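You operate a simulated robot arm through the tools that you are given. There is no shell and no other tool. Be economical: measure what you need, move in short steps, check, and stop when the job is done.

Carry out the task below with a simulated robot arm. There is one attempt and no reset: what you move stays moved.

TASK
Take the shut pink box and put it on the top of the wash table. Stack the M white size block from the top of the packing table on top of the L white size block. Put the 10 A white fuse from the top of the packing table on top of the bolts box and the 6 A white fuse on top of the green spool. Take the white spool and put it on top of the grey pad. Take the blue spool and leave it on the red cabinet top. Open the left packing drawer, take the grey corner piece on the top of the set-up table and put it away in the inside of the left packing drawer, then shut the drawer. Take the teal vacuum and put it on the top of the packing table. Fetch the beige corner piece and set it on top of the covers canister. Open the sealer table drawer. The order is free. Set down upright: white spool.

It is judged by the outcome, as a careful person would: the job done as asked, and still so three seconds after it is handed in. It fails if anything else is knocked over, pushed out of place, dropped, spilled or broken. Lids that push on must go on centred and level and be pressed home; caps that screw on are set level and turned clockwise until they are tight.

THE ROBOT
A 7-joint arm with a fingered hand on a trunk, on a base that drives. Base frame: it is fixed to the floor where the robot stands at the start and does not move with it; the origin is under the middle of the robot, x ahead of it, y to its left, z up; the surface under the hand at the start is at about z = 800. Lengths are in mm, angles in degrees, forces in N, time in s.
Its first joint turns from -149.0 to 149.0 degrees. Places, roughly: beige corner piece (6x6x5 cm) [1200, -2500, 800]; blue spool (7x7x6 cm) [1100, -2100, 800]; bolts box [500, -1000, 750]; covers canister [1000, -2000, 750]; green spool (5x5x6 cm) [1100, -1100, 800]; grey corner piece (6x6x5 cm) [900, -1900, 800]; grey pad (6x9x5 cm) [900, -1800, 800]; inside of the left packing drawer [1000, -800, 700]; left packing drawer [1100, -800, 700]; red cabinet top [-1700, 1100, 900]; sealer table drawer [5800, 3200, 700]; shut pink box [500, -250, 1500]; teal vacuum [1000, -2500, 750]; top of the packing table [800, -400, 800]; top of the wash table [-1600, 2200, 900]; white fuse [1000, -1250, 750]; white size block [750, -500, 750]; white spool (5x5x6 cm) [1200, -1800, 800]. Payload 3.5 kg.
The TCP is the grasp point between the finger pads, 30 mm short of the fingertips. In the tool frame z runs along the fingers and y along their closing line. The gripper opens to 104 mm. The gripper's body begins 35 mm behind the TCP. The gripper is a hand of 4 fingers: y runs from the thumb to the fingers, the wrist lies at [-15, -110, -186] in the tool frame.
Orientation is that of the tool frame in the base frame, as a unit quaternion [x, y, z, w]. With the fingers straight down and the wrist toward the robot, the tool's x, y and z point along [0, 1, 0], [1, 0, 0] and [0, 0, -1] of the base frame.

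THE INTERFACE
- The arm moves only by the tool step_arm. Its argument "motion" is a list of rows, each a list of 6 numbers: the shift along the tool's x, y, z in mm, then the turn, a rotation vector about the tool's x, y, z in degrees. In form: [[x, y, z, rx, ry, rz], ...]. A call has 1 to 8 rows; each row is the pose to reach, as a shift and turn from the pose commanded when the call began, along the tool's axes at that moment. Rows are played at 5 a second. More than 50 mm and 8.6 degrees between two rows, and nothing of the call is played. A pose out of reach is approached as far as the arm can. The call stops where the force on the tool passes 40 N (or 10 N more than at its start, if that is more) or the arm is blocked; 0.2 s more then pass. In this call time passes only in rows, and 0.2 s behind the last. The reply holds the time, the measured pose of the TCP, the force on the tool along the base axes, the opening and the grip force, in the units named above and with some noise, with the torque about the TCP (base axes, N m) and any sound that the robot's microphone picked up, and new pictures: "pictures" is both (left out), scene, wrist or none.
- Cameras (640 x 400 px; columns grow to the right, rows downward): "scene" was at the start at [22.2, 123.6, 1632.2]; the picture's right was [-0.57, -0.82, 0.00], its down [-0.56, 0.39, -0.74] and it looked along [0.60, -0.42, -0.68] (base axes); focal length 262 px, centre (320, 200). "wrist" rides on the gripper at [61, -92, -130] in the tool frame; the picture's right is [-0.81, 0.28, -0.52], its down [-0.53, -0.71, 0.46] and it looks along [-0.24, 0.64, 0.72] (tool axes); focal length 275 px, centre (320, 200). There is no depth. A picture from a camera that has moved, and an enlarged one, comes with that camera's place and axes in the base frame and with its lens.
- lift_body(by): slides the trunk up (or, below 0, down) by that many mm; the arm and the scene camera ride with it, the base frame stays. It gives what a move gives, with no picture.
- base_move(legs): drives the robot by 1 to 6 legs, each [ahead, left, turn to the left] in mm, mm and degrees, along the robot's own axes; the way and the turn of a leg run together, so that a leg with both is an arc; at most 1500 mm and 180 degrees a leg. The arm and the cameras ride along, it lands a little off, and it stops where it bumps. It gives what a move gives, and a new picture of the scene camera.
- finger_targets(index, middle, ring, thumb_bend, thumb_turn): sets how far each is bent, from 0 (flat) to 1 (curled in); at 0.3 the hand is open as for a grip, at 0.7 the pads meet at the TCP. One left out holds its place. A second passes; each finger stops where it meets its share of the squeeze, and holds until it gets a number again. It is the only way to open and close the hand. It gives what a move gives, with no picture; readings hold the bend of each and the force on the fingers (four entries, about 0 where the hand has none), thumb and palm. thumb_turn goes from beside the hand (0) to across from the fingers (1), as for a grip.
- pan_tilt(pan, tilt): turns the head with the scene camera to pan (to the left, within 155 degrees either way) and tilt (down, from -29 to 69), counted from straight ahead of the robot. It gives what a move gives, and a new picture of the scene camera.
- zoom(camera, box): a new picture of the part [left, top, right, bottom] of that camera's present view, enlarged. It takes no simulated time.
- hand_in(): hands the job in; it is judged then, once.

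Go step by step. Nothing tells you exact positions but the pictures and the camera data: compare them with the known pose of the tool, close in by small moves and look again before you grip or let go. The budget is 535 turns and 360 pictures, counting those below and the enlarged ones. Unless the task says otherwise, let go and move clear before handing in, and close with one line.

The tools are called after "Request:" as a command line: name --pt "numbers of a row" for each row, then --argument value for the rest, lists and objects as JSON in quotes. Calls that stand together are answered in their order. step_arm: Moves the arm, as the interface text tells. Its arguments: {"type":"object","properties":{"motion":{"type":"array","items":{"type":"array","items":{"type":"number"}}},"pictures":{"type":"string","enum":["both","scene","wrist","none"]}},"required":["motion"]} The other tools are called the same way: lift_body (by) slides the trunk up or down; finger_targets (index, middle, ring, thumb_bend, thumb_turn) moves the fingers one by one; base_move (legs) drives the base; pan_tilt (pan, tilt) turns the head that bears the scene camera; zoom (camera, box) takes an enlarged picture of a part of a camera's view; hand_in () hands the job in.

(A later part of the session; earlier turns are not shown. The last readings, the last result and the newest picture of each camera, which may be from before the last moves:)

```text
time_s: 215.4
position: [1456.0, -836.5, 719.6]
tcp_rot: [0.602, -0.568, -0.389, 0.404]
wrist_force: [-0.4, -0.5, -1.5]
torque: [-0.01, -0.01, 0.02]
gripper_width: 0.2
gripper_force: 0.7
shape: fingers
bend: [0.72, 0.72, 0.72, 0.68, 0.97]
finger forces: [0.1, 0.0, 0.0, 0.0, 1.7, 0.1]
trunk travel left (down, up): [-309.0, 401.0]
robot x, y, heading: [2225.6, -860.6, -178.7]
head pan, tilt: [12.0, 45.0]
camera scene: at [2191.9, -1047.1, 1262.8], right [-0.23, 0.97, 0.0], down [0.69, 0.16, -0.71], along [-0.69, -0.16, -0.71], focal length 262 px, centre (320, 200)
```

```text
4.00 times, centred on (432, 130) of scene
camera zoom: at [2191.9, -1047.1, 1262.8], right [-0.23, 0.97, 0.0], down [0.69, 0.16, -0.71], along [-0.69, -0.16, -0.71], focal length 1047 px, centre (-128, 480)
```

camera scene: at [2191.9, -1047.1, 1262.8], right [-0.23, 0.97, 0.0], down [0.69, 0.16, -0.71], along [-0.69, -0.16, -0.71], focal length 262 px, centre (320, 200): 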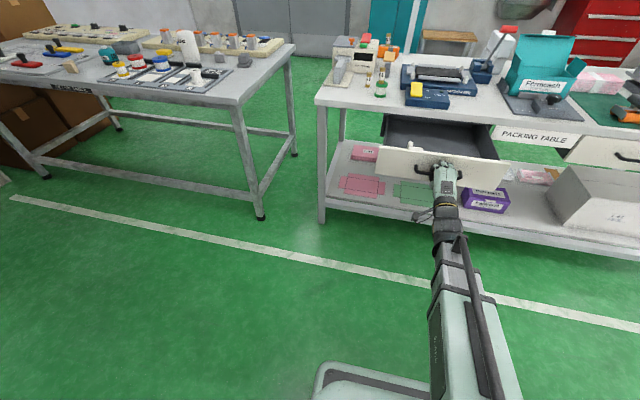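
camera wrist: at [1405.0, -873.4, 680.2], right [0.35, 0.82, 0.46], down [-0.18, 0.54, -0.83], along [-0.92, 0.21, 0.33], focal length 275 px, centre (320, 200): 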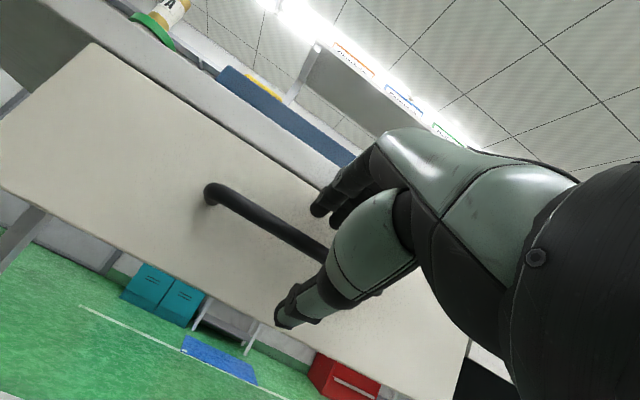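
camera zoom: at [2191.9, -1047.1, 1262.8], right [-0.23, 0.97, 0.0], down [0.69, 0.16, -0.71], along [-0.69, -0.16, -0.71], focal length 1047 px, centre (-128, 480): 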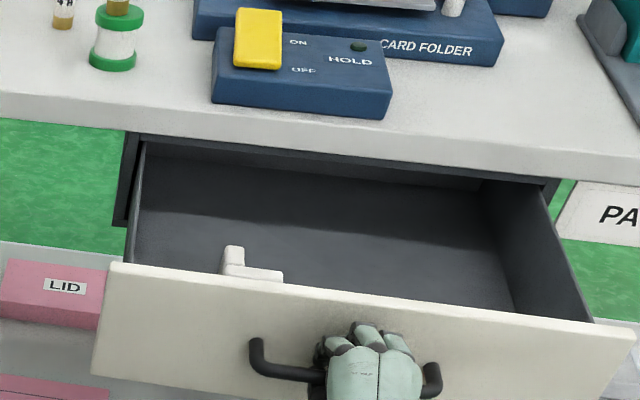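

The drawer is open about 220 mm. I release the handle and back away.

Request:
finger_targets --index 0.4 --middle 0.4 --ring 0.4 --thumb_bend 0.4

Request:
base_move --legs '[[-120, 0, 0]]'

```text
time_s: 216.4
position: [1457.0, -836.2, 719.4]
tcp_rot: [0.602, -0.568, -0.389, 0.404]
wrist_force: [-0.4, -0.5, -0.4]
torque: [0.01, 0.0, -0.01]
gripper_width: 77.6
gripper_force: 0.1
shape: fingers
bend: [0.4, 0.4, 0.4, 0.4, 0.97]
finger forces: [0.1, 0.1, 0.0, 0.1, 0.0, 0.0]
trunk travel left (down, up): [-309.0, 401.0]
robot x, y, heading: [2221.0, -858.5, -178.8]
head pan, tilt: [12.0, 45.0]
```

```text
time_s: 217.2
position: [1456.8, -839.1, 719.8]
tcp_rot: [0.603, -0.567, -0.39, 0.404]
wrist_force: [-1.3, 0.0, 0.4]
torque: [0.0, -0.03, 0.0]
gripper_width: 77.6
gripper_force: 0.0
shape: fingers
bend: [0.4, 0.4, 0.4, 0.4, 0.97]
finger forces: [0.0, 0.0, 0.1, 0.1, 0.0, 0.0]
trunk travel left (down, up): [-309.0, 401.0]
robot x, y, heading: [2223.9, -860.6, -178.3]
head pan, tilt: [12.0, 45.0]
stopped in leg 1: the robot was blocked; the commanded pose is now the measured one
camera scene: at [2193.0, -1047.8, 1262.7], right [-0.24, 0.97, 0.0], down [0.69, 0.17, -0.71], along [-0.69, -0.17, -0.71], focal length 262 px, centre (320, 200)
```

scene: 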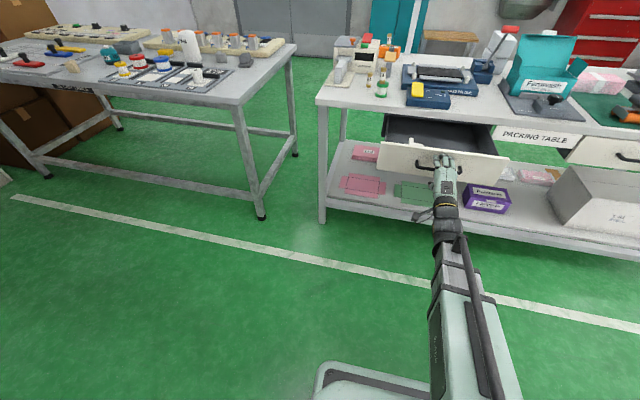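

The base is blocked behind; I look behind to see against what.

Request:
pan_tilt --pan 150 --tilt 45

Request:
pan_tilt --pan -150 --tilt 45

```text
time_s: 219.4
position: [1457.1, -840.2, 719.8]
tcp_rot: [0.603, -0.567, -0.389, 0.404]
wrist_force: [-0.4, -0.1, 0.0]
torque: [-0.02, 0.02, 0.01]
gripper_width: 77.7
gripper_force: 0.0
shape: fingers
bend: [0.4, 0.4, 0.4, 0.4, 0.97]
finger forces: [0.0, 0.1, 0.1, 0.0, 0.1, 0.1]
trunk travel left (down, up): [-309.0, 401.0]
robot x, y, heading: [2220.4, -863.5, -178.1]
head pan, tilt: [150.0, 45.0]
camera scene: at [2343.6, -1067.3, 1262.7], right [-0.48, -0.88, 0.0], down [-0.62, 0.34, -0.71], along [0.62, -0.34, -0.71], focal length 262 px, centre (320, 200)
```

scene: 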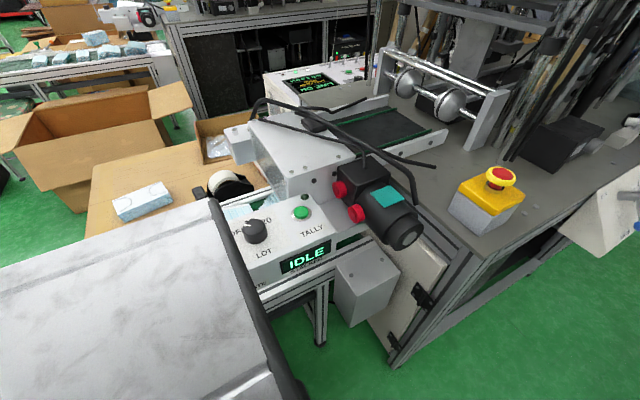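

```text
time_s: 223.4
position: [1456.1, -839.2, 718.9]
tcp_rot: [0.603, -0.567, -0.389, 0.405]
wrist_force: [0.7, 0.9, -0.5]
torque: [0.01, 0.02, 0.0]
gripper_width: 77.4
gripper_force: 0.1
shape: fingers
bend: [0.4, 0.4, 0.4, 0.4, 0.97]
finger forces: [0.0, 0.0, 0.0, 0.0, 0.0, 0.0]
trunk travel left (down, up): [-309.0, 401.0]
robot x, y, heading: [2223.6, -861.1, -178.2]
head pan, tilt: [-150.0, 45.0]
camera scene: at [2341.3, -986.0, 1262.7], right [0.52, -0.85, 0.0], down [-0.6, -0.37, -0.71], along [0.6, 0.37, -0.71], focal length 262 px, centre (320, 200)
```

scene: 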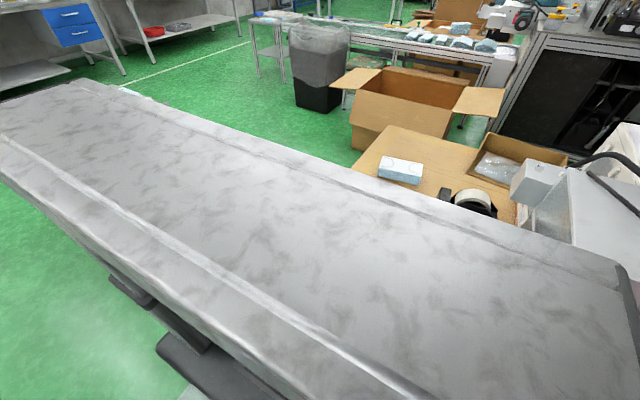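

The robot's rear torso is against the machine side. I retract the hand with the arm instead, freeing the handle.

Request:
step_arm --pt "0 -15 -37 0 0 0" --pt "0 -30 -75 0 0 0" --pt "0 -45 -112 0 0 0" --pt "0 -45 -112 0 0 0" --pictures "none"

Request:
lift_body --by 300

Request:
pan_tilt --pan -110 --tilt 50

```text
time_s: 224.4
position: [1578.9, -833.4, 716.7]
tcp_rot: [0.602, -0.568, -0.39, 0.404]
wrist_force: [-0.2, -0.3, -0.2]
torque: [-0.01, -0.01, -0.05]
gripper_width: 77.7
gripper_force: 0.1
shape: fingers
bend: [0.4, 0.4, 0.4, 0.4, 0.97]
finger forces: [0.0, 0.1, 0.0, 0.0, 0.0, 0.1]
trunk travel left (down, up): [-309.0, 401.0]
robot x, y, heading: [2222.8, -863.3, -178.3]
head pan, tilt: [-150.0, 45.0]
```

```text
time_s: 227.4
position: [1577.4, -832.1, 1018.3]
tcp_rot: [0.603, -0.567, -0.389, 0.404]
wrist_force: [-0.5, -0.8, -0.2]
torque: [-0.03, 0.0, 0.0]
gripper_width: 77.3
gripper_force: 0.1
shape: fingers
bend: [0.4, 0.4, 0.4, 0.4, 0.97]
finger forces: [0.0, 0.0, 0.0, 0.0, 0.0, 0.1]
trunk travel left (down, up): [-609.0, 101.0]
robot x, y, heading: [2220.1, -857.5, -178.4]
head pan, tilt: [-150.0, 45.0]
```

```text
time_s: 228.5
position: [1578.2, -832.8, 1018.6]
tcp_rot: [0.604, -0.567, -0.388, 0.404]
wrist_force: [0.5, -0.8, 0.1]
torque: [0.0, 0.01, 0.03]
gripper_width: 77.5
gripper_force: 0.1
shape: fingers
bend: [0.4, 0.4, 0.4, 0.4, 0.97]
finger forces: [0.0, 0.0, 0.0, 0.0, 0.0, 0.1]
trunk travel left (down, up): [-609.0, 101.0]
robot x, y, heading: [2222.3, -861.8, -178.5]
head pan, tilt: [-110.0, 50.0]
camera scene: at [2296.4, -955.6, 1555.8], right [0.95, -0.32, 0.0], down [-0.24, -0.73, -0.64], along [0.2, 0.61, -0.77], focal length 262 px, centre (320, 200)
```

scene: 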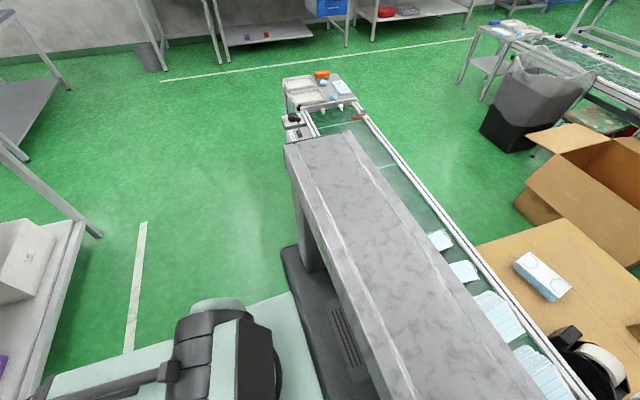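

Request:
base_move --legs '[[200, 0, -1.5]]'

Request:
pan_tilt --pan -125 --tilt 55

```text
time_s: 230.1
position: [1380.9, -818.7, 1017.8]
tcp_rot: [0.594, -0.575, -0.395, 0.399]
wrist_force: [0.4, 0.1, -0.1]
torque: [0.01, -0.01, 0.01]
gripper_width: 77.6
gripper_force: 0.0
shape: fingers
bend: [0.4, 0.4, 0.4, 0.4, 0.97]
finger forces: [0.0, 0.0, 0.0, 0.1, 0.0, 0.0]
trunk travel left (down, up): [-609.0, 101.0]
robot x, y, heading: [2026.9, -858.1, -180.1]
head pan, tilt: [-110.0, 50.0]
camera scene: at [2095.2, -960.4, 1555.8], right [0.94, -0.34, 0.0], down [-0.26, -0.72, -0.64], along [0.22, 0.6, -0.77], focal length 262 px, centre (320, 200)
```

scene: 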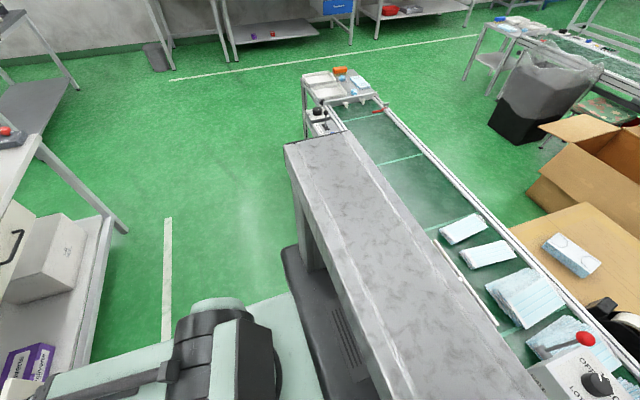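

```text
time_s: 230.9
position: [1379.6, -818.0, 1018.0]
tcp_rot: [0.595, -0.575, -0.395, 0.4]
wrist_force: [0.1, 0.6, -0.1]
torque: [0.01, 0.02, 0.01]
gripper_width: 77.6
gripper_force: 0.1
shape: fingers
bend: [0.4, 0.4, 0.4, 0.4, 0.97]
finger forces: [0.0, 0.0, 0.1, 0.0, 0.0, 0.0]
trunk travel left (down, up): [-609.0, 101.0]
robot x, y, heading: [2023.8, -864.5, -180.1]
head pan, tilt: [-125.0, 55.0]
camera scene: at [2110.9, -973.7, 1549.3], right [0.82, -0.57, 0.0], down [-0.47, -0.67, -0.57], along [0.33, 0.47, -0.82], focal length 262 px, centre (320, 200)
```

scene: 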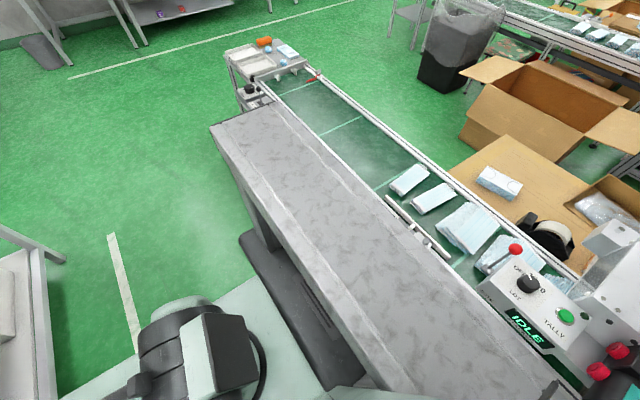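

Now I bring the hand back to pointing down, then drive to the set-up table's aisle side.

Request:
step_arm --pt "0 0 0 8.5 0 0" --pt "0 0 0 17 0 0" --pt "0 0 0 25.5 0 0" --pt "0 0 0 34 0 0" --pt "0 0 0 42.5 0 0" --pt "0 0 0 51 0 0" --pt "0 0 0 59.5 0 0" --pt "0 0 0 68 0 0" --pictures "none"

Request:
base_move --legs '[[-60, 0, 0], [0, 1000, 0]]'

Request:
pan_tilt --pan -145 --tilt 40

Request:
pan_tilt --pan 8 --tilt 40

```text
time_s: 232.7
position: [1380.5, -820.2, 1018.0]
tcp_rot: [0.716, -0.698, -0.005, -0.002]
wrist_force: [-0.1, 0.1, 0.2]
torque: [0.01, -0.02, -0.02]
gripper_width: 77.7
gripper_force: 0.0
shape: fingers
bend: [0.4, 0.4, 0.4, 0.4, 0.97]
finger forces: [0.0, 0.1, 0.0, 0.0, 0.0, 0.0]
out of reach, approached as far as the arm can: row 1, 2, 3, 4
trunk travel left (down, up): [-609.0, 101.0]
robot x, y, heading: [2026.2, -865.1, -179.8]
head pan, tilt: [-125.0, 55.0]
```

```text
time_s: 237.5
position: [1444.7, -1702.1, 1017.7]
tcp_rot: [0.76, -0.65, -0.014, -0.007]
wrist_force: [0.2, -1.9, -0.6]
torque: [0.07, 0.02, -0.01]
gripper_width: 78.2
gripper_force: 0.0
shape: fingers
bend: [0.4, 0.4, 0.4, 0.4, 0.98]
finger forces: [0.0, 0.0, 0.0, 0.0, 0.0, 0.1]
trunk travel left (down, up): [-609.0, 101.0]
robot x, y, heading: [2085.6, -1641.4, -172.3]
head pan, tilt: [-125.0, 55.0]
stopped in leg 2: the robot was blocked; the commanded pose is now the measured one
camera scene: at [2186.2, -1744.0, 1549.0], right [0.89, -0.46, 0.0], down [-0.38, -0.72, -0.57], along [0.26, 0.51, -0.82], focal length 262 px, centre (320, 200)
```

scene: 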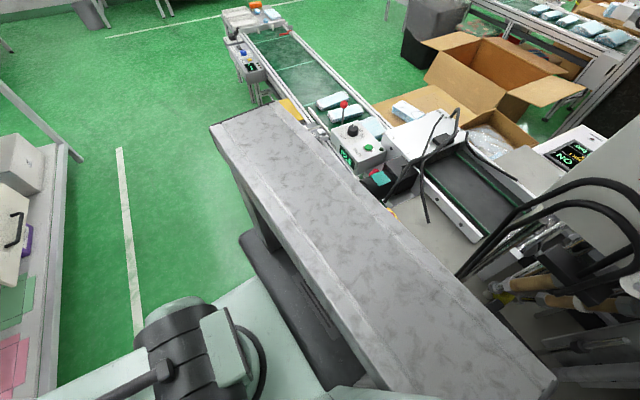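

```text
time_s: 238.3
position: [1443.6, -1697.3, 1017.7]
tcp_rot: [0.76, -0.65, -0.013, -0.007]
wrist_force: [-0.3, 0.8, 0.1]
torque: [-0.03, 0.02, -0.01]
gripper_width: 78.1
gripper_force: 0.1
shape: fingers
bend: [0.4, 0.4, 0.4, 0.4, 0.98]
finger forces: [0.0, 0.0, 0.0, 0.0, 0.0, 0.0]
trunk travel left (down, up): [-609.0, 101.0]
robot x, y, heading: [2084.9, -1644.0, -172.5]
head pan, tilt: [-145.0, 40.0]
camera scene: at [2214.2, -1746.8, 1570.0], right [0.68, -0.74, 0.0], down [-0.47, -0.43, -0.77], along [0.56, 0.52, -0.64], focal length 262 px, centre (320, 200)
```

scene: 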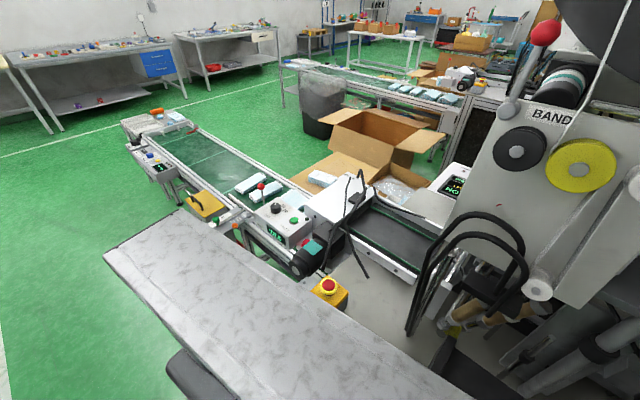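

```text
time_s: 240.7
position: [1442.9, -1697.1, 1016.3]
tcp_rot: [0.76, -0.65, -0.013, -0.007]
wrist_force: [-0.3, -0.4, 0.3]
torque: [0.01, -0.01, 0.01]
gripper_width: 78.0
gripper_force: 0.0
shape: fingers
bend: [0.4, 0.4, 0.4, 0.4, 0.98]
finger forces: [0.1, 0.0, 0.0, 0.1, 0.0, 0.0]
trunk travel left (down, up): [-609.0, 101.0]
robot x, y, heading: [2087.9, -1643.4, -172.3]
head pan, tilt: [8.0, 40.0]
camera scene: at [2069.7, -1826.9, 1570.0], right [-0.27, 0.96, 0.0], down [0.62, 0.17, -0.77], along [-0.74, -0.2, -0.64], focal length 262 px, centre (320, 200)
```

scene: 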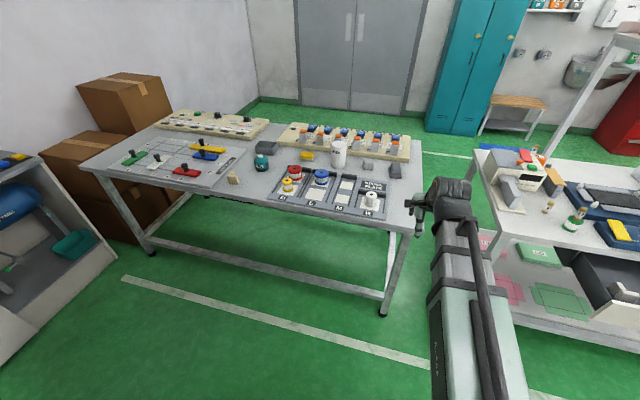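

The torso brushed the machine leg and twisted slightly; nothing displaced. I move forward, square up, then shift left in front of the set-up table.

Request:
base_move --legs '[[270, 0, -7.7], [0, 250, 0]]'

Request:
pan_tilt --pan 15 --tilt 45

```text
time_s: 244.0
position: [1177.2, -1879.9, 1017.0]
tcp_rot: [0.714, -0.7, -0.014, -0.008]
wrist_force: [-0.1, -1.0, 0.0]
torque: [0.01, -0.04, 0.01]
gripper_width: 77.9
gripper_force: 0.1
shape: fingers
bend: [0.4, 0.4, 0.4, 0.4, 0.97]
finger forces: [0.0, 0.0, 0.0, 0.1, 0.0, 0.0]
trunk travel left (down, up): [-609.0, 101.0]
robot x, y, heading: [1821.0, -1909.5, 179.6]
head pan, tilt: [8.0, 40.0]
camera scene: at [1780.6, -2090.6, 1569.9], right [-0.14, 0.99, 0.0], down [0.64, 0.09, -0.77], along [-0.76, -0.1, -0.64], focal length 262 px, centre (320, 200)
```

scene: 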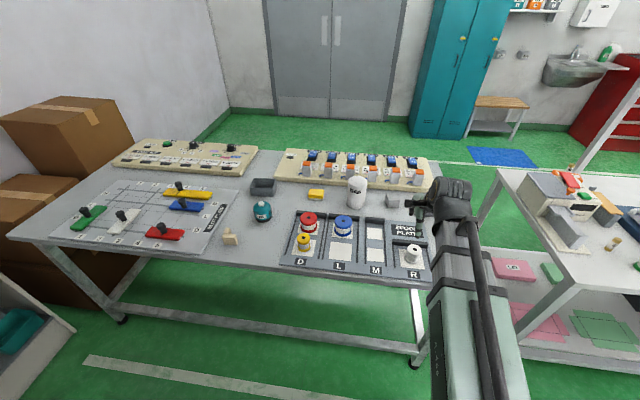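

```text
time_s: 244.7
position: [1175.6, -1877.6, 1016.7]
tcp_rot: [0.715, -0.699, -0.014, -0.007]
wrist_force: [-0.3, -1.0, 0.9]
torque: [0.0, 0.03, -0.01]
gripper_width: 78.1
gripper_force: 0.1
shape: fingers
bend: [0.4, 0.4, 0.4, 0.4, 0.97]
finger forces: [0.0, 0.1, 0.0, 0.1, 0.0, 0.0]
trunk travel left (down, up): [-609.0, 101.0]
robot x, y, heading: [1821.5, -1908.4, 179.8]
head pan, tilt: [15.0, 45.0]
camera scene: at [1786.2, -2099.2, 1562.7], right [-0.26, 0.97, 0.0], down [0.68, 0.18, -0.71], along [-0.68, -0.18, -0.71], focal length 262 px, centre (320, 200)
```

scene: 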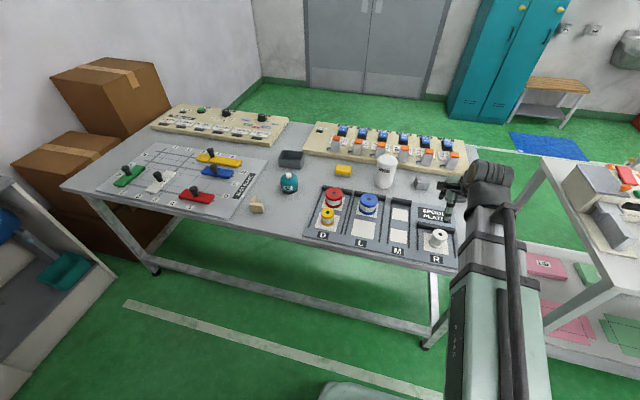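

Request:
zoom --camera "scene" --box '[230, 120, 390, 220]'

Request:
zoom --camera "scene" --box '[340, 140, 500, 270]'

```text
4.00 times, centred on (310, 170) of scene
camera zoom: at [1786.2, -2099.2, 1562.7], right [-0.26, 0.97, 0.0], down [0.68, 0.18, -0.71], along [-0.68, -0.18, -0.71], focal length 1047 px, centre (360, 320)
```

zoom: 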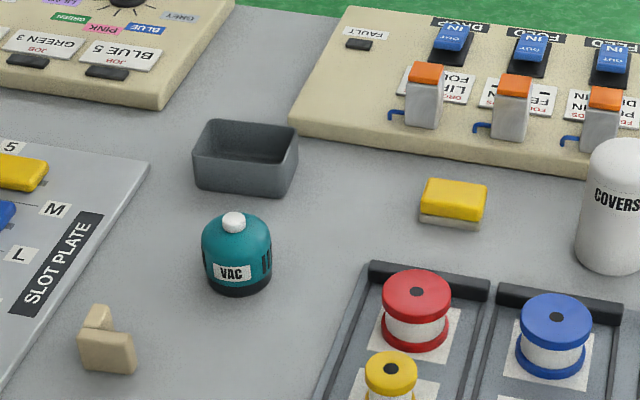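

```text
3.08 times, centred on (420, 205) of scene
camera zoom: at [1786.2, -2099.2, 1562.7], right [-0.26, 0.97, 0.0], down [0.68, 0.18, -0.71], along [-0.68, -0.18, -0.71], focal length 805 px, centre (12, 185)
```

zoom: 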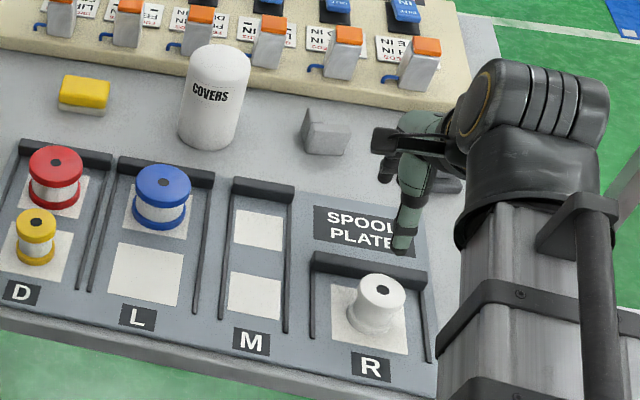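

Items identified on the set-up table. I start with the white spool → grey pad. Hand over the white spool.

Request:
step_arm --pt "-16 6 35 0 0 0" --pt "-31 13 70 0 0 0" --pictures "wrist"

```text
time_s: 245.3
position: [1161.9, -1845.8, 947.0]
tcp_rot: [0.715, -0.699, -0.011, -0.008]
wrist_force: [-0.6, 0.1, 0.1]
torque: [-0.01, -0.03, -0.01]
gripper_width: 77.8
gripper_force: 0.0
shape: fingers
bend: [0.4, 0.4, 0.4, 0.4, 0.97]
finger forces: [0.0, 0.1, 0.0, 0.0, 0.0, 0.1]
trunk travel left (down, up): [-609.0, 101.0]
robot x, y, heading: [1826.3, -1913.0, 179.8]
head pan, tilt: [15.0, 45.0]
camera wrist: at [1256.4, -1909.0, 1074.0], right [-0.29, 0.79, 0.54], down [0.7, 0.56, -0.44], along [-0.65, 0.25, -0.71], focal length 275 px, centre (320, 200)
```

wrist: 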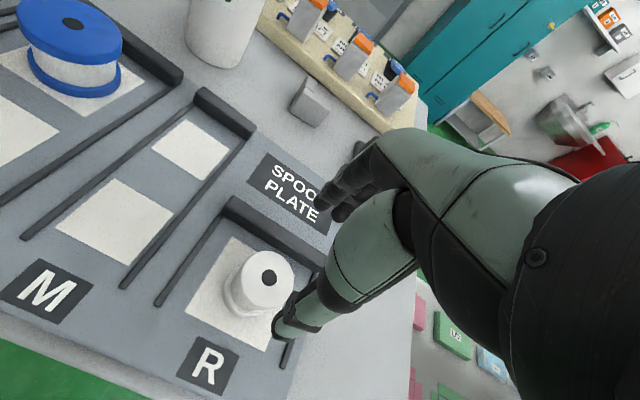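

Request:
step_arm --pt "4 -8 40 0 0 0" --pt "4 -8 70 0 0 0" --pictures "wrist"

```text
time_s: 245.9
position: [1170.2, -1848.2, 878.6]
tcp_rot: [0.715, -0.699, -0.013, -0.008]
wrist_force: [-0.3, -0.8, 0.7]
torque: [0.0, -0.02, -0.03]
gripper_width: 77.9
gripper_force: 0.0
shape: fingers
bend: [0.4, 0.4, 0.4, 0.4, 0.97]
finger forces: [0.0, 0.0, 0.1, 0.1, 0.0, 0.0]
trunk travel left (down, up): [-609.0, 101.0]
robot x, y, heading: [1817.9, -1911.4, 179.8]
head pan, tilt: [15.0, 45.0]
camera wrist: at [1265.6, -1911.7, 1004.7], right [-0.29, 0.79, 0.54], down [0.7, 0.56, -0.44], along [-0.66, 0.25, -0.71], focal length 275 px, centre (320, 200)
```

wrist: 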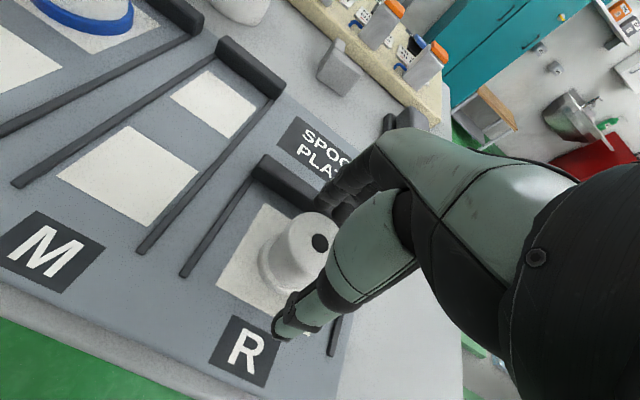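

Request:
step_arm --pt "3 0 15 0 0 0" --pt "3 0 30 0 0 0" --pictures "none"

Request:
finger_targets --index 0.65 --middle 0.65 --ring 0.65 --thumb_bend 0.62

Request:
step_arm --pt "0 0 -25 0 0 0" --pt "0 0 -70 0 0 0" --pt "0 0 -115 0 0 0" --pictures "both"

```text
time_s: 246.5
position: [1170.7, -1849.9, 847.1]
tcp_rot: [0.714, -0.7, -0.013, -0.008]
wrist_force: [-0.8, 1.1, 0.1]
torque: [0.03, -0.02, 0.0]
gripper_width: 77.9
gripper_force: 0.0
shape: fingers
bend: [0.4, 0.4, 0.4, 0.4, 0.97]
finger forces: [0.1, 0.0, 0.1, 0.1, 0.0, 0.1]
trunk travel left (down, up): [-609.0, 101.0]
robot x, y, heading: [1821.8, -1909.1, 179.8]
head pan, tilt: [15.0, 45.0]
```

```text
time_s: 247.5
position: [1170.9, -1849.7, 847.7]
tcp_rot: [0.715, -0.699, -0.014, -0.008]
wrist_force: [-1.6, 0.3, 5.7]
torque: [0.02, 0.15, 0.03]
gripper_width: 37.1
gripper_force: 9.6
shape: fingers
bend: [0.58, 0.6, 0.65, 0.56, 0.97]
finger forces: [4.6, 5.5, 0.1, 0.0, 9.1, 0.0]
trunk travel left (down, up): [-609.0, 101.0]
robot x, y, heading: [1824.1, -1909.6, 179.9]
head pan, tilt: [15.0, 45.0]
```

```text
time_s: 248.3
position: [1170.7, -1852.6, 963.5]
tcp_rot: [0.715, -0.699, -0.012, -0.009]
wrist_force: [0.5, 0.6, -0.8]
torque: [0.0, 0.01, 0.02]
gripper_width: 34.9
gripper_force: 7.7
shape: fingers
bend: [0.6, 0.61, 0.65, 0.56, 0.97]
finger forces: [4.0, 4.0, 0.0, 0.0, 7.2, 0.0]
trunk travel left (down, up): [-609.0, 101.0]
robot x, y, heading: [1824.3, -1910.1, 179.7]
head pan, tilt: [15.0, 45.0]
camera scene: at [1786.3, -2099.2, 1562.6], right [-0.26, 0.97, 0.0], down [0.68, 0.18, -0.71], along [-0.68, -0.18, -0.71], focal length 262 px, centre (320, 200)
camera wrist: at [1265.2, -1916.8, 1090.2], right [-0.29, 0.79, 0.54], down [0.7, 0.56, -0.44], along [-0.65, 0.25, -0.71], focal length 275 px, centre (320, 200)
```

scene: 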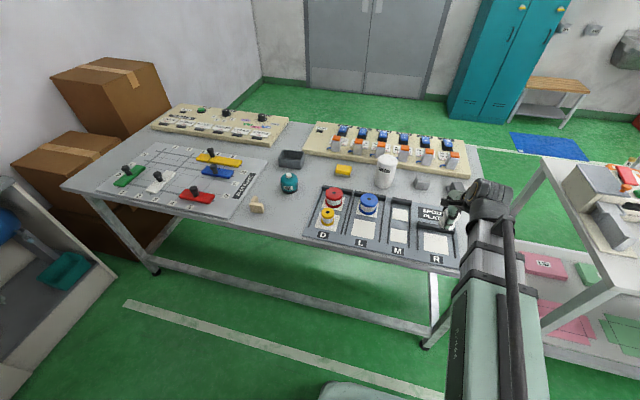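
wrist: 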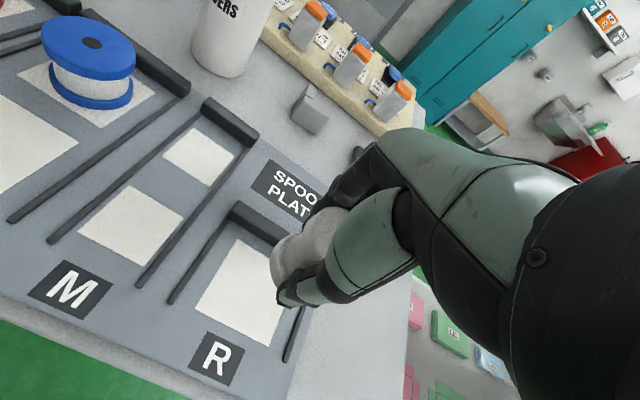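

The white spool is held. I move closer and look for the grey pad.

Request:
base_move --legs '[[120, -60, 0]]'

Request:
zoom --camera "wrist" --box '[0, 0, 640, 400]'

```text
time_s: 249.6
position: [1047.9, -1791.0, 962.8]
tcp_rot: [0.713, -0.701, -0.012, -0.008]
wrist_force: [0.2, 0.5, -1.1]
torque: [-0.02, 0.02, 0.0]
gripper_width: 34.9
gripper_force: 7.5
shape: fingers
bend: [0.6, 0.61, 0.65, 0.56, 0.97]
finger forces: [4.0, 4.0, 0.0, 0.0, 7.1, 0.0]
trunk travel left (down, up): [-609.0, 101.0]
robot x, y, heading: [1699.6, -1845.2, 179.8]
head pan, tilt: [15.0, 45.0]
camera scene: at [1663.2, -2038.0, 1562.7], right [-0.25, 0.97, 0.0], down [0.68, 0.18, -0.71], along [-0.68, -0.18, -0.71], focal length 262 px, centre (320, 200)
```

scene: 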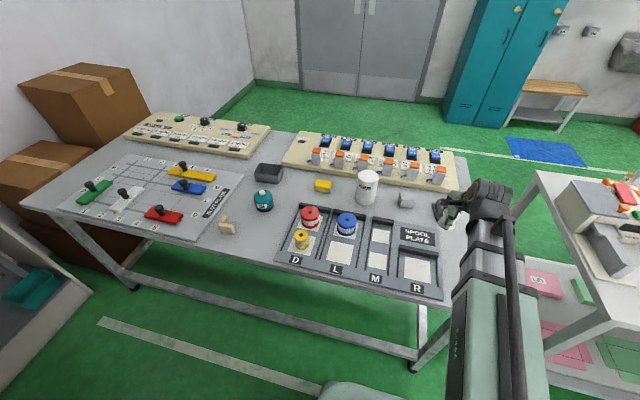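

```text
1.00 times, centred on (320, 200) of wrist (not enlarged: the box is as wide or as high as the picture)
camera zoom: at [1142.6, -1854.9, 1089.5], right [-0.29, 0.79, 0.54], down [0.7, 0.56, -0.44], along [-0.65, 0.25, -0.71], focal length 275 px, centre (320, 200)
```

zoom: 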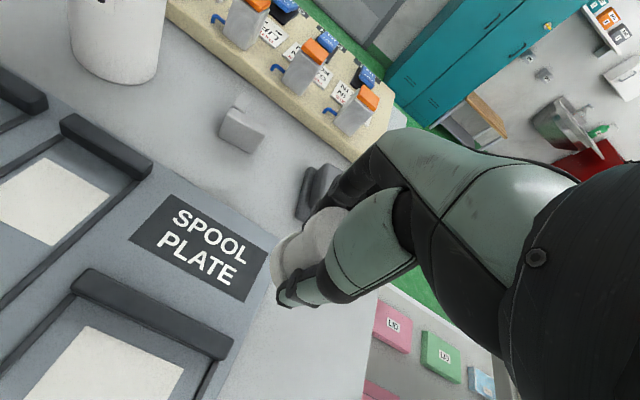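

Request:
step_arm --pt "40 0 -20 0 0 0" --pt "80 0 -40 0 0 0" --pt "120 0 -60 0 0 0" --pictures "wrist"

Request:
pan_tilt --pan -15 --tilt 45

```text
time_s: 250.4
position: [1051.1, -1913.3, 1018.8]
tcp_rot: [0.714, -0.7, -0.013, -0.007]
wrist_force: [0.1, -0.3, -1.2]
torque: [0.01, 0.03, 0.0]
gripper_width: 35.0
gripper_force: 7.5
shape: fingers
bend: [0.6, 0.61, 0.65, 0.56, 0.97]
finger forces: [4.0, 3.9, 0.1, 0.1, 7.0, 0.0]
trunk travel left (down, up): [-609.0, 101.0]
robot x, y, heading: [1697.6, -1846.7, 179.7]
head pan, tilt: [15.0, 45.0]
camera wrist: at [1145.5, -1977.2, 1146.0], right [-0.29, 0.79, 0.54], down [0.7, 0.56, -0.44], along [-0.65, 0.25, -0.71], focal length 275 px, centre (320, 200)
```

wrist: 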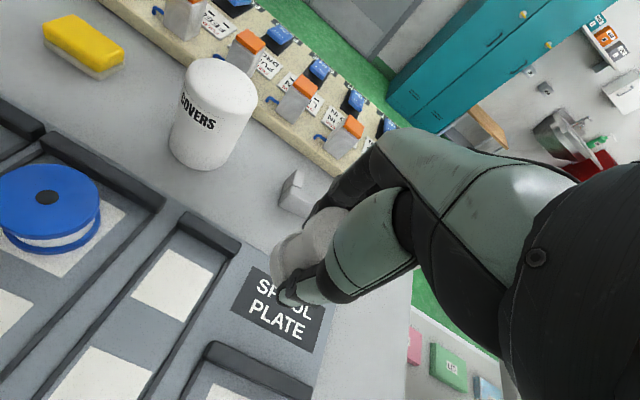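

```text
time_s: 251.4
position: [1051.1, -1911.9, 1018.4]
tcp_rot: [0.713, -0.701, -0.013, -0.008]
wrist_force: [0.3, -0.7, -0.1]
torque: [0.0, 0.0, 0.01]
gripper_width: 34.6
gripper_force: 7.3
shape: fingers
bend: [0.6, 0.61, 0.65, 0.56, 0.97]
finger forces: [4.0, 3.8, 0.0, 0.1, 6.9, 0.0]
trunk travel left (down, up): [-609.0, 101.0]
robot x, y, heading: [1700.1, -1848.1, 179.7]
head pan, tilt: [-15.0, 45.0]
camera scene: at [1664.3, -1996.4, 1562.7], right [0.26, 0.96, 0.0], down [0.68, -0.19, -0.71], along [-0.68, 0.19, -0.71], focal length 262 px, centre (320, 200)
```

scene: 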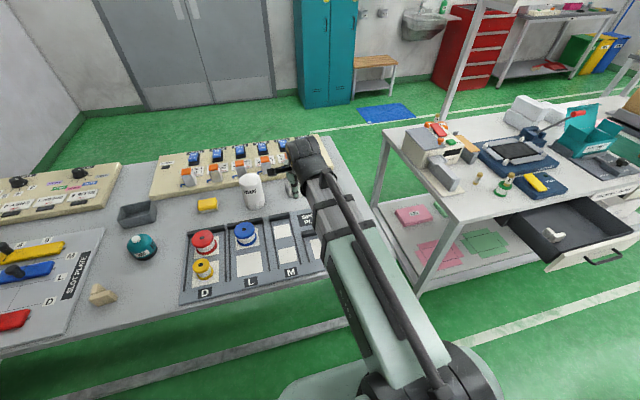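

Request:
step_arm --pt "-45 0 0 0 0 0" --pt "-90 0 0 0 0 0" --pt "-135 0 0 0 0 0" --pt "-180 0 0 0 0 0" --pt "-225 0 0 0 0 0" --pt "-270 0 0 0 0 0" --pictures "scene"

Request:
zoom --camera "scene" --box '[220, 130, 380, 230]'

```text
time_s: 252.8
position: [1046.0, -1642.3, 1027.4]
tcp_rot: [0.714, -0.7, -0.011, -0.008]
wrist_force: [-0.3, -0.1, -1.3]
torque: [0.03, -0.02, -0.03]
gripper_width: 34.6
gripper_force: 7.1
shape: fingers
bend: [0.6, 0.61, 0.65, 0.56, 0.97]
finger forces: [4.0, 3.8, 0.0, 0.1, 6.8, 0.0]
trunk travel left (down, up): [-609.0, 101.0]
robot x, y, heading: [1699.8, -1849.9, 179.7]
head pan, tilt: [-15.0, 45.0]
camera scene: at [1664.3, -1995.9, 1562.7], right [0.26, 0.96, 0.0], down [0.68, -0.19, -0.71], along [-0.68, 0.19, -0.71], focal length 262 px, centre (320, 200)
```

scene: 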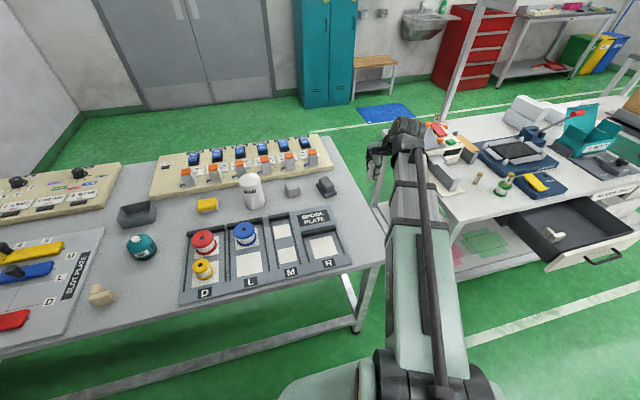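

```text
4.00 times, centred on (300, 180) of scene
camera zoom: at [1664.3, -1995.9, 1562.7], right [0.26, 0.96, 0.0], down [0.68, -0.19, -0.71], along [-0.68, 0.19, -0.71], focal length 1047 px, centre (400, 280)
```

zoom: 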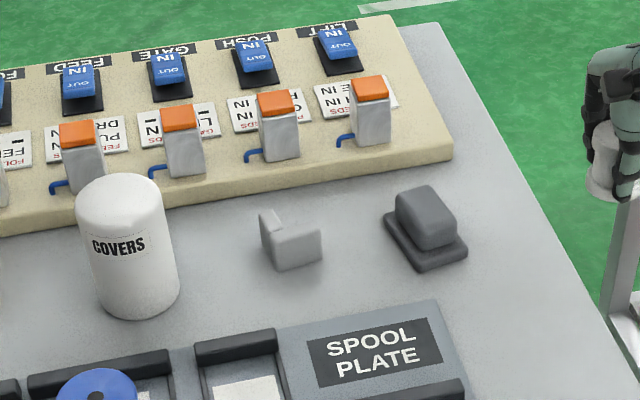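

Pad's top block centre ≈ (877, −1751), about 52×40, z≈850. Moving the spool above it.

Request:
step_arm --pt "22 34 0 0 0 0" --pt "44 68 0 0 0 0" --pt "66 102 10 0 0 0" --pt "88 136 30 0 0 0" --pt "107 168 60 0 0 0" --pictures "both"

Request:
zoom --camera "scene" --box '[260, 120, 388, 220]'

```text
time_s: 254.0
position: [878.3, -1750.9, 964.5]
tcp_rot: [0.714, -0.7, -0.013, -0.008]
wrist_force: [0.2, 0.3, -1.1]
torque: [0.0, -0.02, 0.01]
gripper_width: 34.3
gripper_force: 7.1
shape: fingers
bend: [0.6, 0.61, 0.65, 0.56, 0.97]
finger forces: [3.9, 3.8, 0.1, 0.0, 6.7, 0.0]
trunk travel left (down, up): [-609.0, 101.0]
robot x, y, heading: [1700.3, -1851.1, 179.7]
head pan, tilt: [-15.0, 45.0]
camera scene: at [1663.8, -1996.3, 1562.7], right [0.26, 0.96, 0.0], down [0.68, -0.19, -0.71], along [-0.68, 0.19, -0.71], focal length 262 px, centre (320, 200)
camera wrist: at [972.7, -1814.7, 1090.6], right [-0.29, 0.79, 0.54], down [0.7, 0.56, -0.44], along [-0.65, 0.25, -0.71], focal length 275 px, centre (320, 200)
```

scene: 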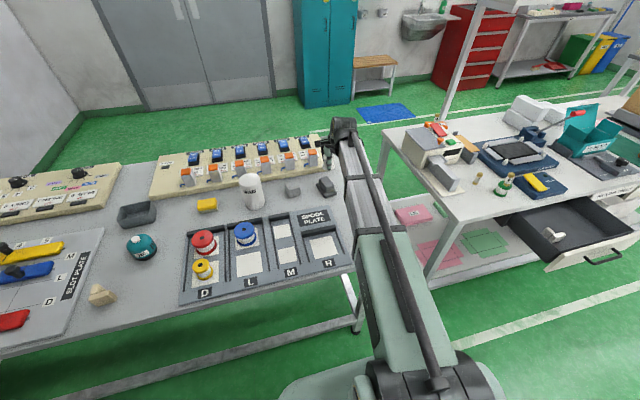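
wrist: 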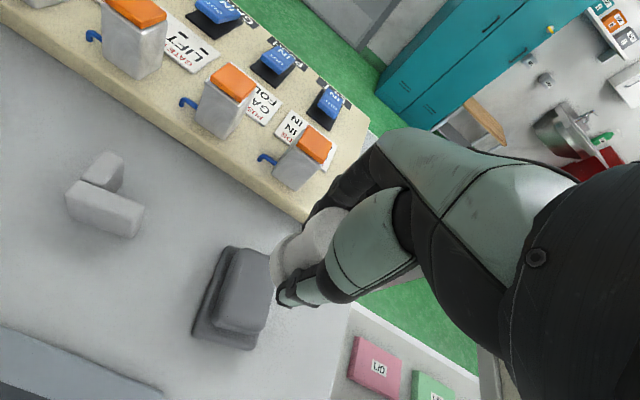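

```text
4.00 times, centred on (324, 170) of scene
camera zoom: at [1663.8, -1996.3, 1562.7], right [0.26, 0.96, 0.0], down [0.68, -0.19, -0.71], along [-0.68, 0.19, -0.71], focal length 1047 px, centre (304, 320)
```

zoom: 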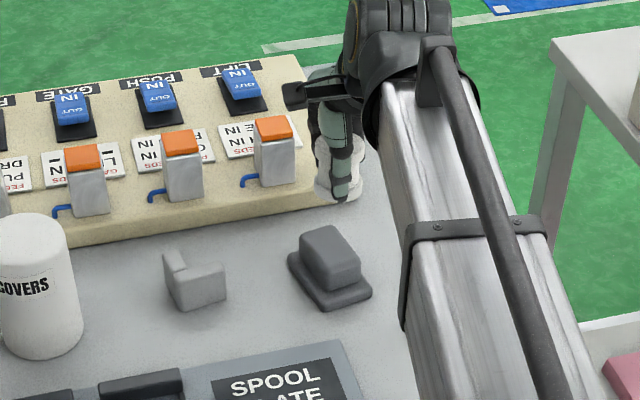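

Request:
zoom --camera "wrist" --box '[170, 200, 330, 360]'

```text
2.50 times, centred on (250, 280) of wrist
camera zoom: at [972.7, -1814.7, 1090.6], right [-0.29, 0.79, 0.54], down [0.7, 0.56, -0.44], along [-0.65, 0.25, -0.71], focal length 688 px, centre (495, 0)
```

zoom: 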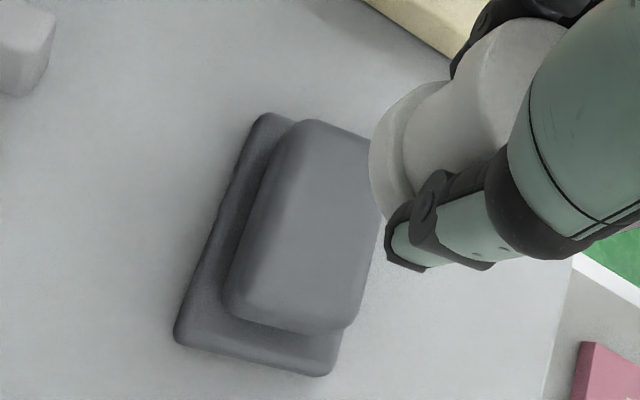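

Request:
step_arm --pt "2 -4 35 0 0 0" --pt "2 -4 62 0 0 0" --pictures "wrist"

Request:
zoom --camera "scene" --box '[296, 150, 360, 214]'

Request:
zoom --camera "wrist" --box '[200, 170, 360, 300]'

```text
time_s: 254.6
position: [882.7, -1752.4, 902.3]
tcp_rot: [0.714, -0.7, -0.013, -0.008]
wrist_force: [0.2, -0.4, -1.3]
torque: [-0.02, -0.01, -0.03]
gripper_width: 34.2
gripper_force: 6.9
shape: fingers
bend: [0.6, 0.61, 0.65, 0.56, 0.97]
finger forces: [4.0, 3.8, 0.0, 0.1, 6.7, 0.0]
trunk travel left (down, up): [-609.0, 101.0]
robot x, y, heading: [1701.7, -1848.1, 179.9]
head pan, tilt: [-15.0, 45.0]
camera wrist: at [976.8, -1815.4, 1029.1], right [-0.29, 0.79, 0.54], down [0.7, 0.56, -0.44], along [-0.65, 0.25, -0.71], focal length 275 px, centre (320, 200)
```

wrist: 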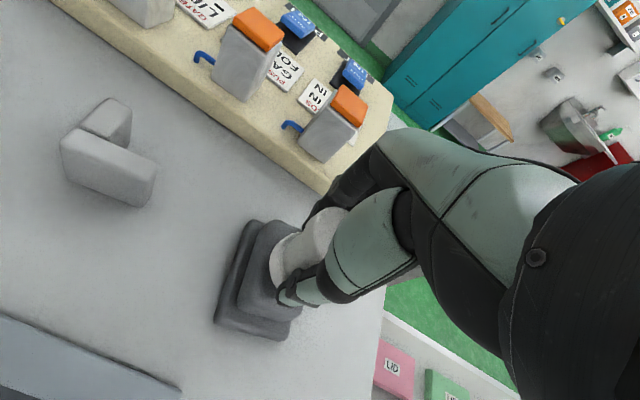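

```text
6.25 times, centred on (328, 182) of scene
camera zoom: at [1664.0, -1996.3, 1562.7], right [0.26, 0.96, 0.0], down [0.68, -0.19, -0.71], along [-0.68, 0.19, -0.71], focal length 1636 px, centre (270, 312)
```

zoom: 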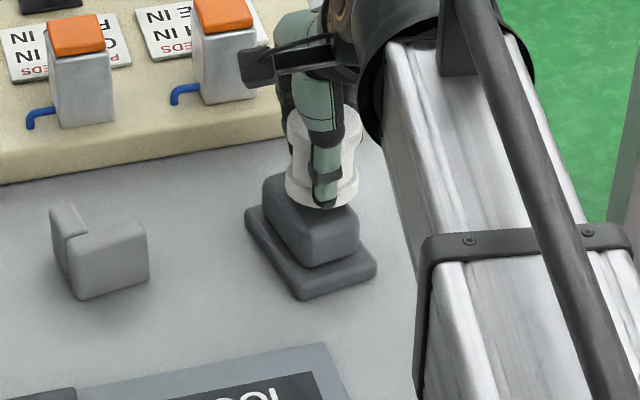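

```text
3.08 times, centred on (280, 235) of wrist
camera zoom: at [976.8, -1815.4, 1029.1], right [-0.29, 0.79, 0.54], down [0.7, 0.56, -0.44], along [-0.65, 0.25, -0.71], focal length 847 px, centre (443, 92)
```

zoom: 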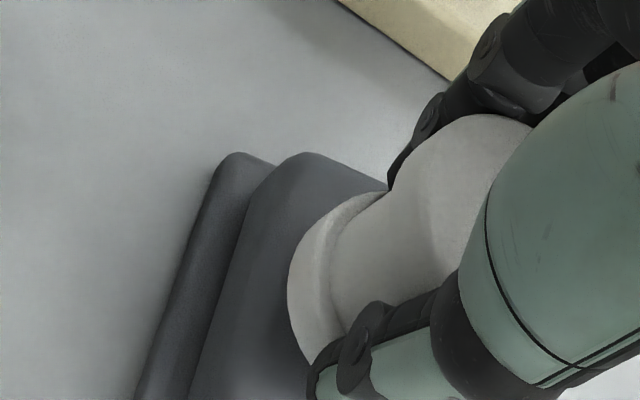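

Request:
step_arm --pt "3.5 1 0 0 0 0" --pt "3.5 1 6 0 0 0" --pictures "none"

Request:
step_arm --pt "0 0 3 0 0 0" --pictures "none"

Request:
step_arm --pt "0 0 3 0 0 0" --pictures "none"

```text
time_s: 255.2
position: [882.1, -1755.5, 896.5]
tcp_rot: [0.714, -0.7, -0.014, -0.008]
wrist_force: [0.0, -0.2, -0.7]
torque: [0.0, 0.0, 0.03]
gripper_width: 34.5
gripper_force: 7.0
shape: fingers
bend: [0.6, 0.61, 0.65, 0.56, 0.97]
finger forces: [4.0, 3.7, 0.0, 0.1, 6.7, 0.1]
trunk travel left (down, up): [-609.0, 101.0]
robot x, y, heading: [1704.4, -1849.2, 179.7]
head pan, tilt: [-15.0, 45.0]
```

```text
time_s: 255.6
position: [882.4, -1754.3, 893.6]
tcp_rot: [0.714, -0.7, -0.012, -0.008]
wrist_force: [-0.5, -0.4, -1.1]
torque: [0.01, 0.04, 0.03]
gripper_width: 34.4
gripper_force: 6.5
shape: fingers
bend: [0.6, 0.61, 0.65, 0.56, 0.97]
finger forces: [3.9, 3.7, 0.0, 0.1, 6.7, 0.0]
trunk travel left (down, up): [-609.0, 101.0]
robot x, y, heading: [1702.2, -1850.5, 179.9]
head pan, tilt: [-15.0, 45.0]
```

```text
time_s: 256.0
position: [881.5, -1754.4, 891.7]
tcp_rot: [0.713, -0.701, -0.013, -0.008]
wrist_force: [-0.9, -0.5, 4.9]
torque: [0.05, 0.11, 0.06]
gripper_width: 34.5
gripper_force: 10.1
shape: fingers
bend: [0.6, 0.61, 0.65, 0.56, 0.97]
finger forces: [4.6, 6.7, 0.0, 0.0, 8.0, 0.0]
trunk travel left (down, up): [-609.0, 101.0]
robot x, y, heading: [1699.8, -1847.2, 179.8]
head pan, tilt: [-15.0, 45.0]
```

Contact. Check and release gently.

Request:
step_arm --pt "0 0 1 0 0 0" --pictures "none"

Request:
zoom --camera "scene" --box '[296, 150, 360, 214]'

Request:
finger_targets --index 0.55 --middle 0.55 --ring 0.5 --thumb_bend 0.5

Request:
zoom --camera "scene" --box '[296, 150, 360, 214]'

```text
time_s: 256.4
position: [881.8, -1754.1, 891.9]
tcp_rot: [0.714, -0.7, -0.014, -0.008]
wrist_force: [-1.2, -0.9, 9.7]
torque: [0.06, 0.25, 0.05]
gripper_width: 34.5
gripper_force: 11.7
shape: fingers
bend: [0.6, 0.61, 0.65, 0.56, 0.96]
finger forces: [5.5, 8.9, 0.1, 0.0, 8.5, 0.1]
trunk travel left (down, up): [-609.0, 101.0]
robot x, y, heading: [1700.2, -1846.6, 179.7]
head pan, tilt: [-15.0, 45.0]
```

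```text
6.25 times, centred on (328, 182) of scene
camera zoom: at [1665.3, -1996.5, 1562.8], right [0.26, 0.96, 0.0], down [0.68, -0.19, -0.71], along [-0.68, 0.19, -0.71], focal length 1636 px, centre (270, 312)
```

zoom: 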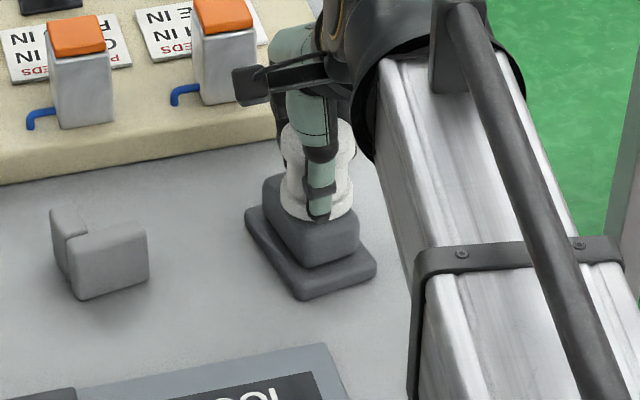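

```text
time_s: 257.4
position: [882.2, -1755.5, 889.5]
tcp_rot: [0.714, -0.7, -0.013, -0.008]
wrist_force: [0.7, 0.0, -1.0]
torque: [0.0, 0.01, -0.02]
gripper_width: 45.7
gripper_force: 0.3
shape: fingers
bend: [0.55, 0.55, 0.5, 0.5, 0.97]
finger forces: [0.0, 0.0, 0.0, 0.0, 0.2, 0.1]
trunk travel left (down, up): [-609.0, 101.0]
robot x, y, heading: [1696.1, -1848.5, 179.6]
head pan, tilt: [-15.0, 45.0]
```

```text
6.25 times, centred on (328, 182) of scene
camera zoom: at [1664.4, -1996.3, 1562.7], right [0.26, 0.96, 0.0], down [0.68, -0.19, -0.71], along [-0.68, 0.19, -0.71], focal length 1636 px, centre (270, 312)
```

zoom: 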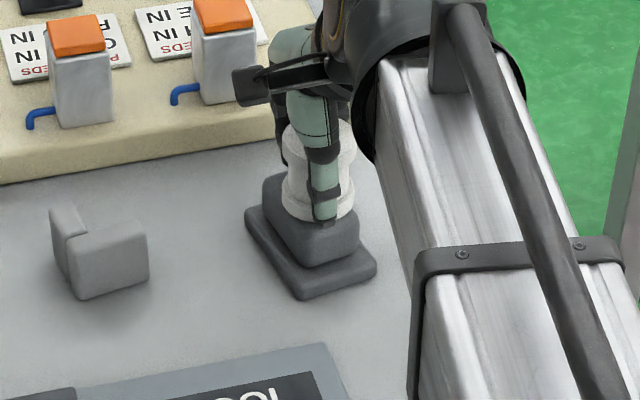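

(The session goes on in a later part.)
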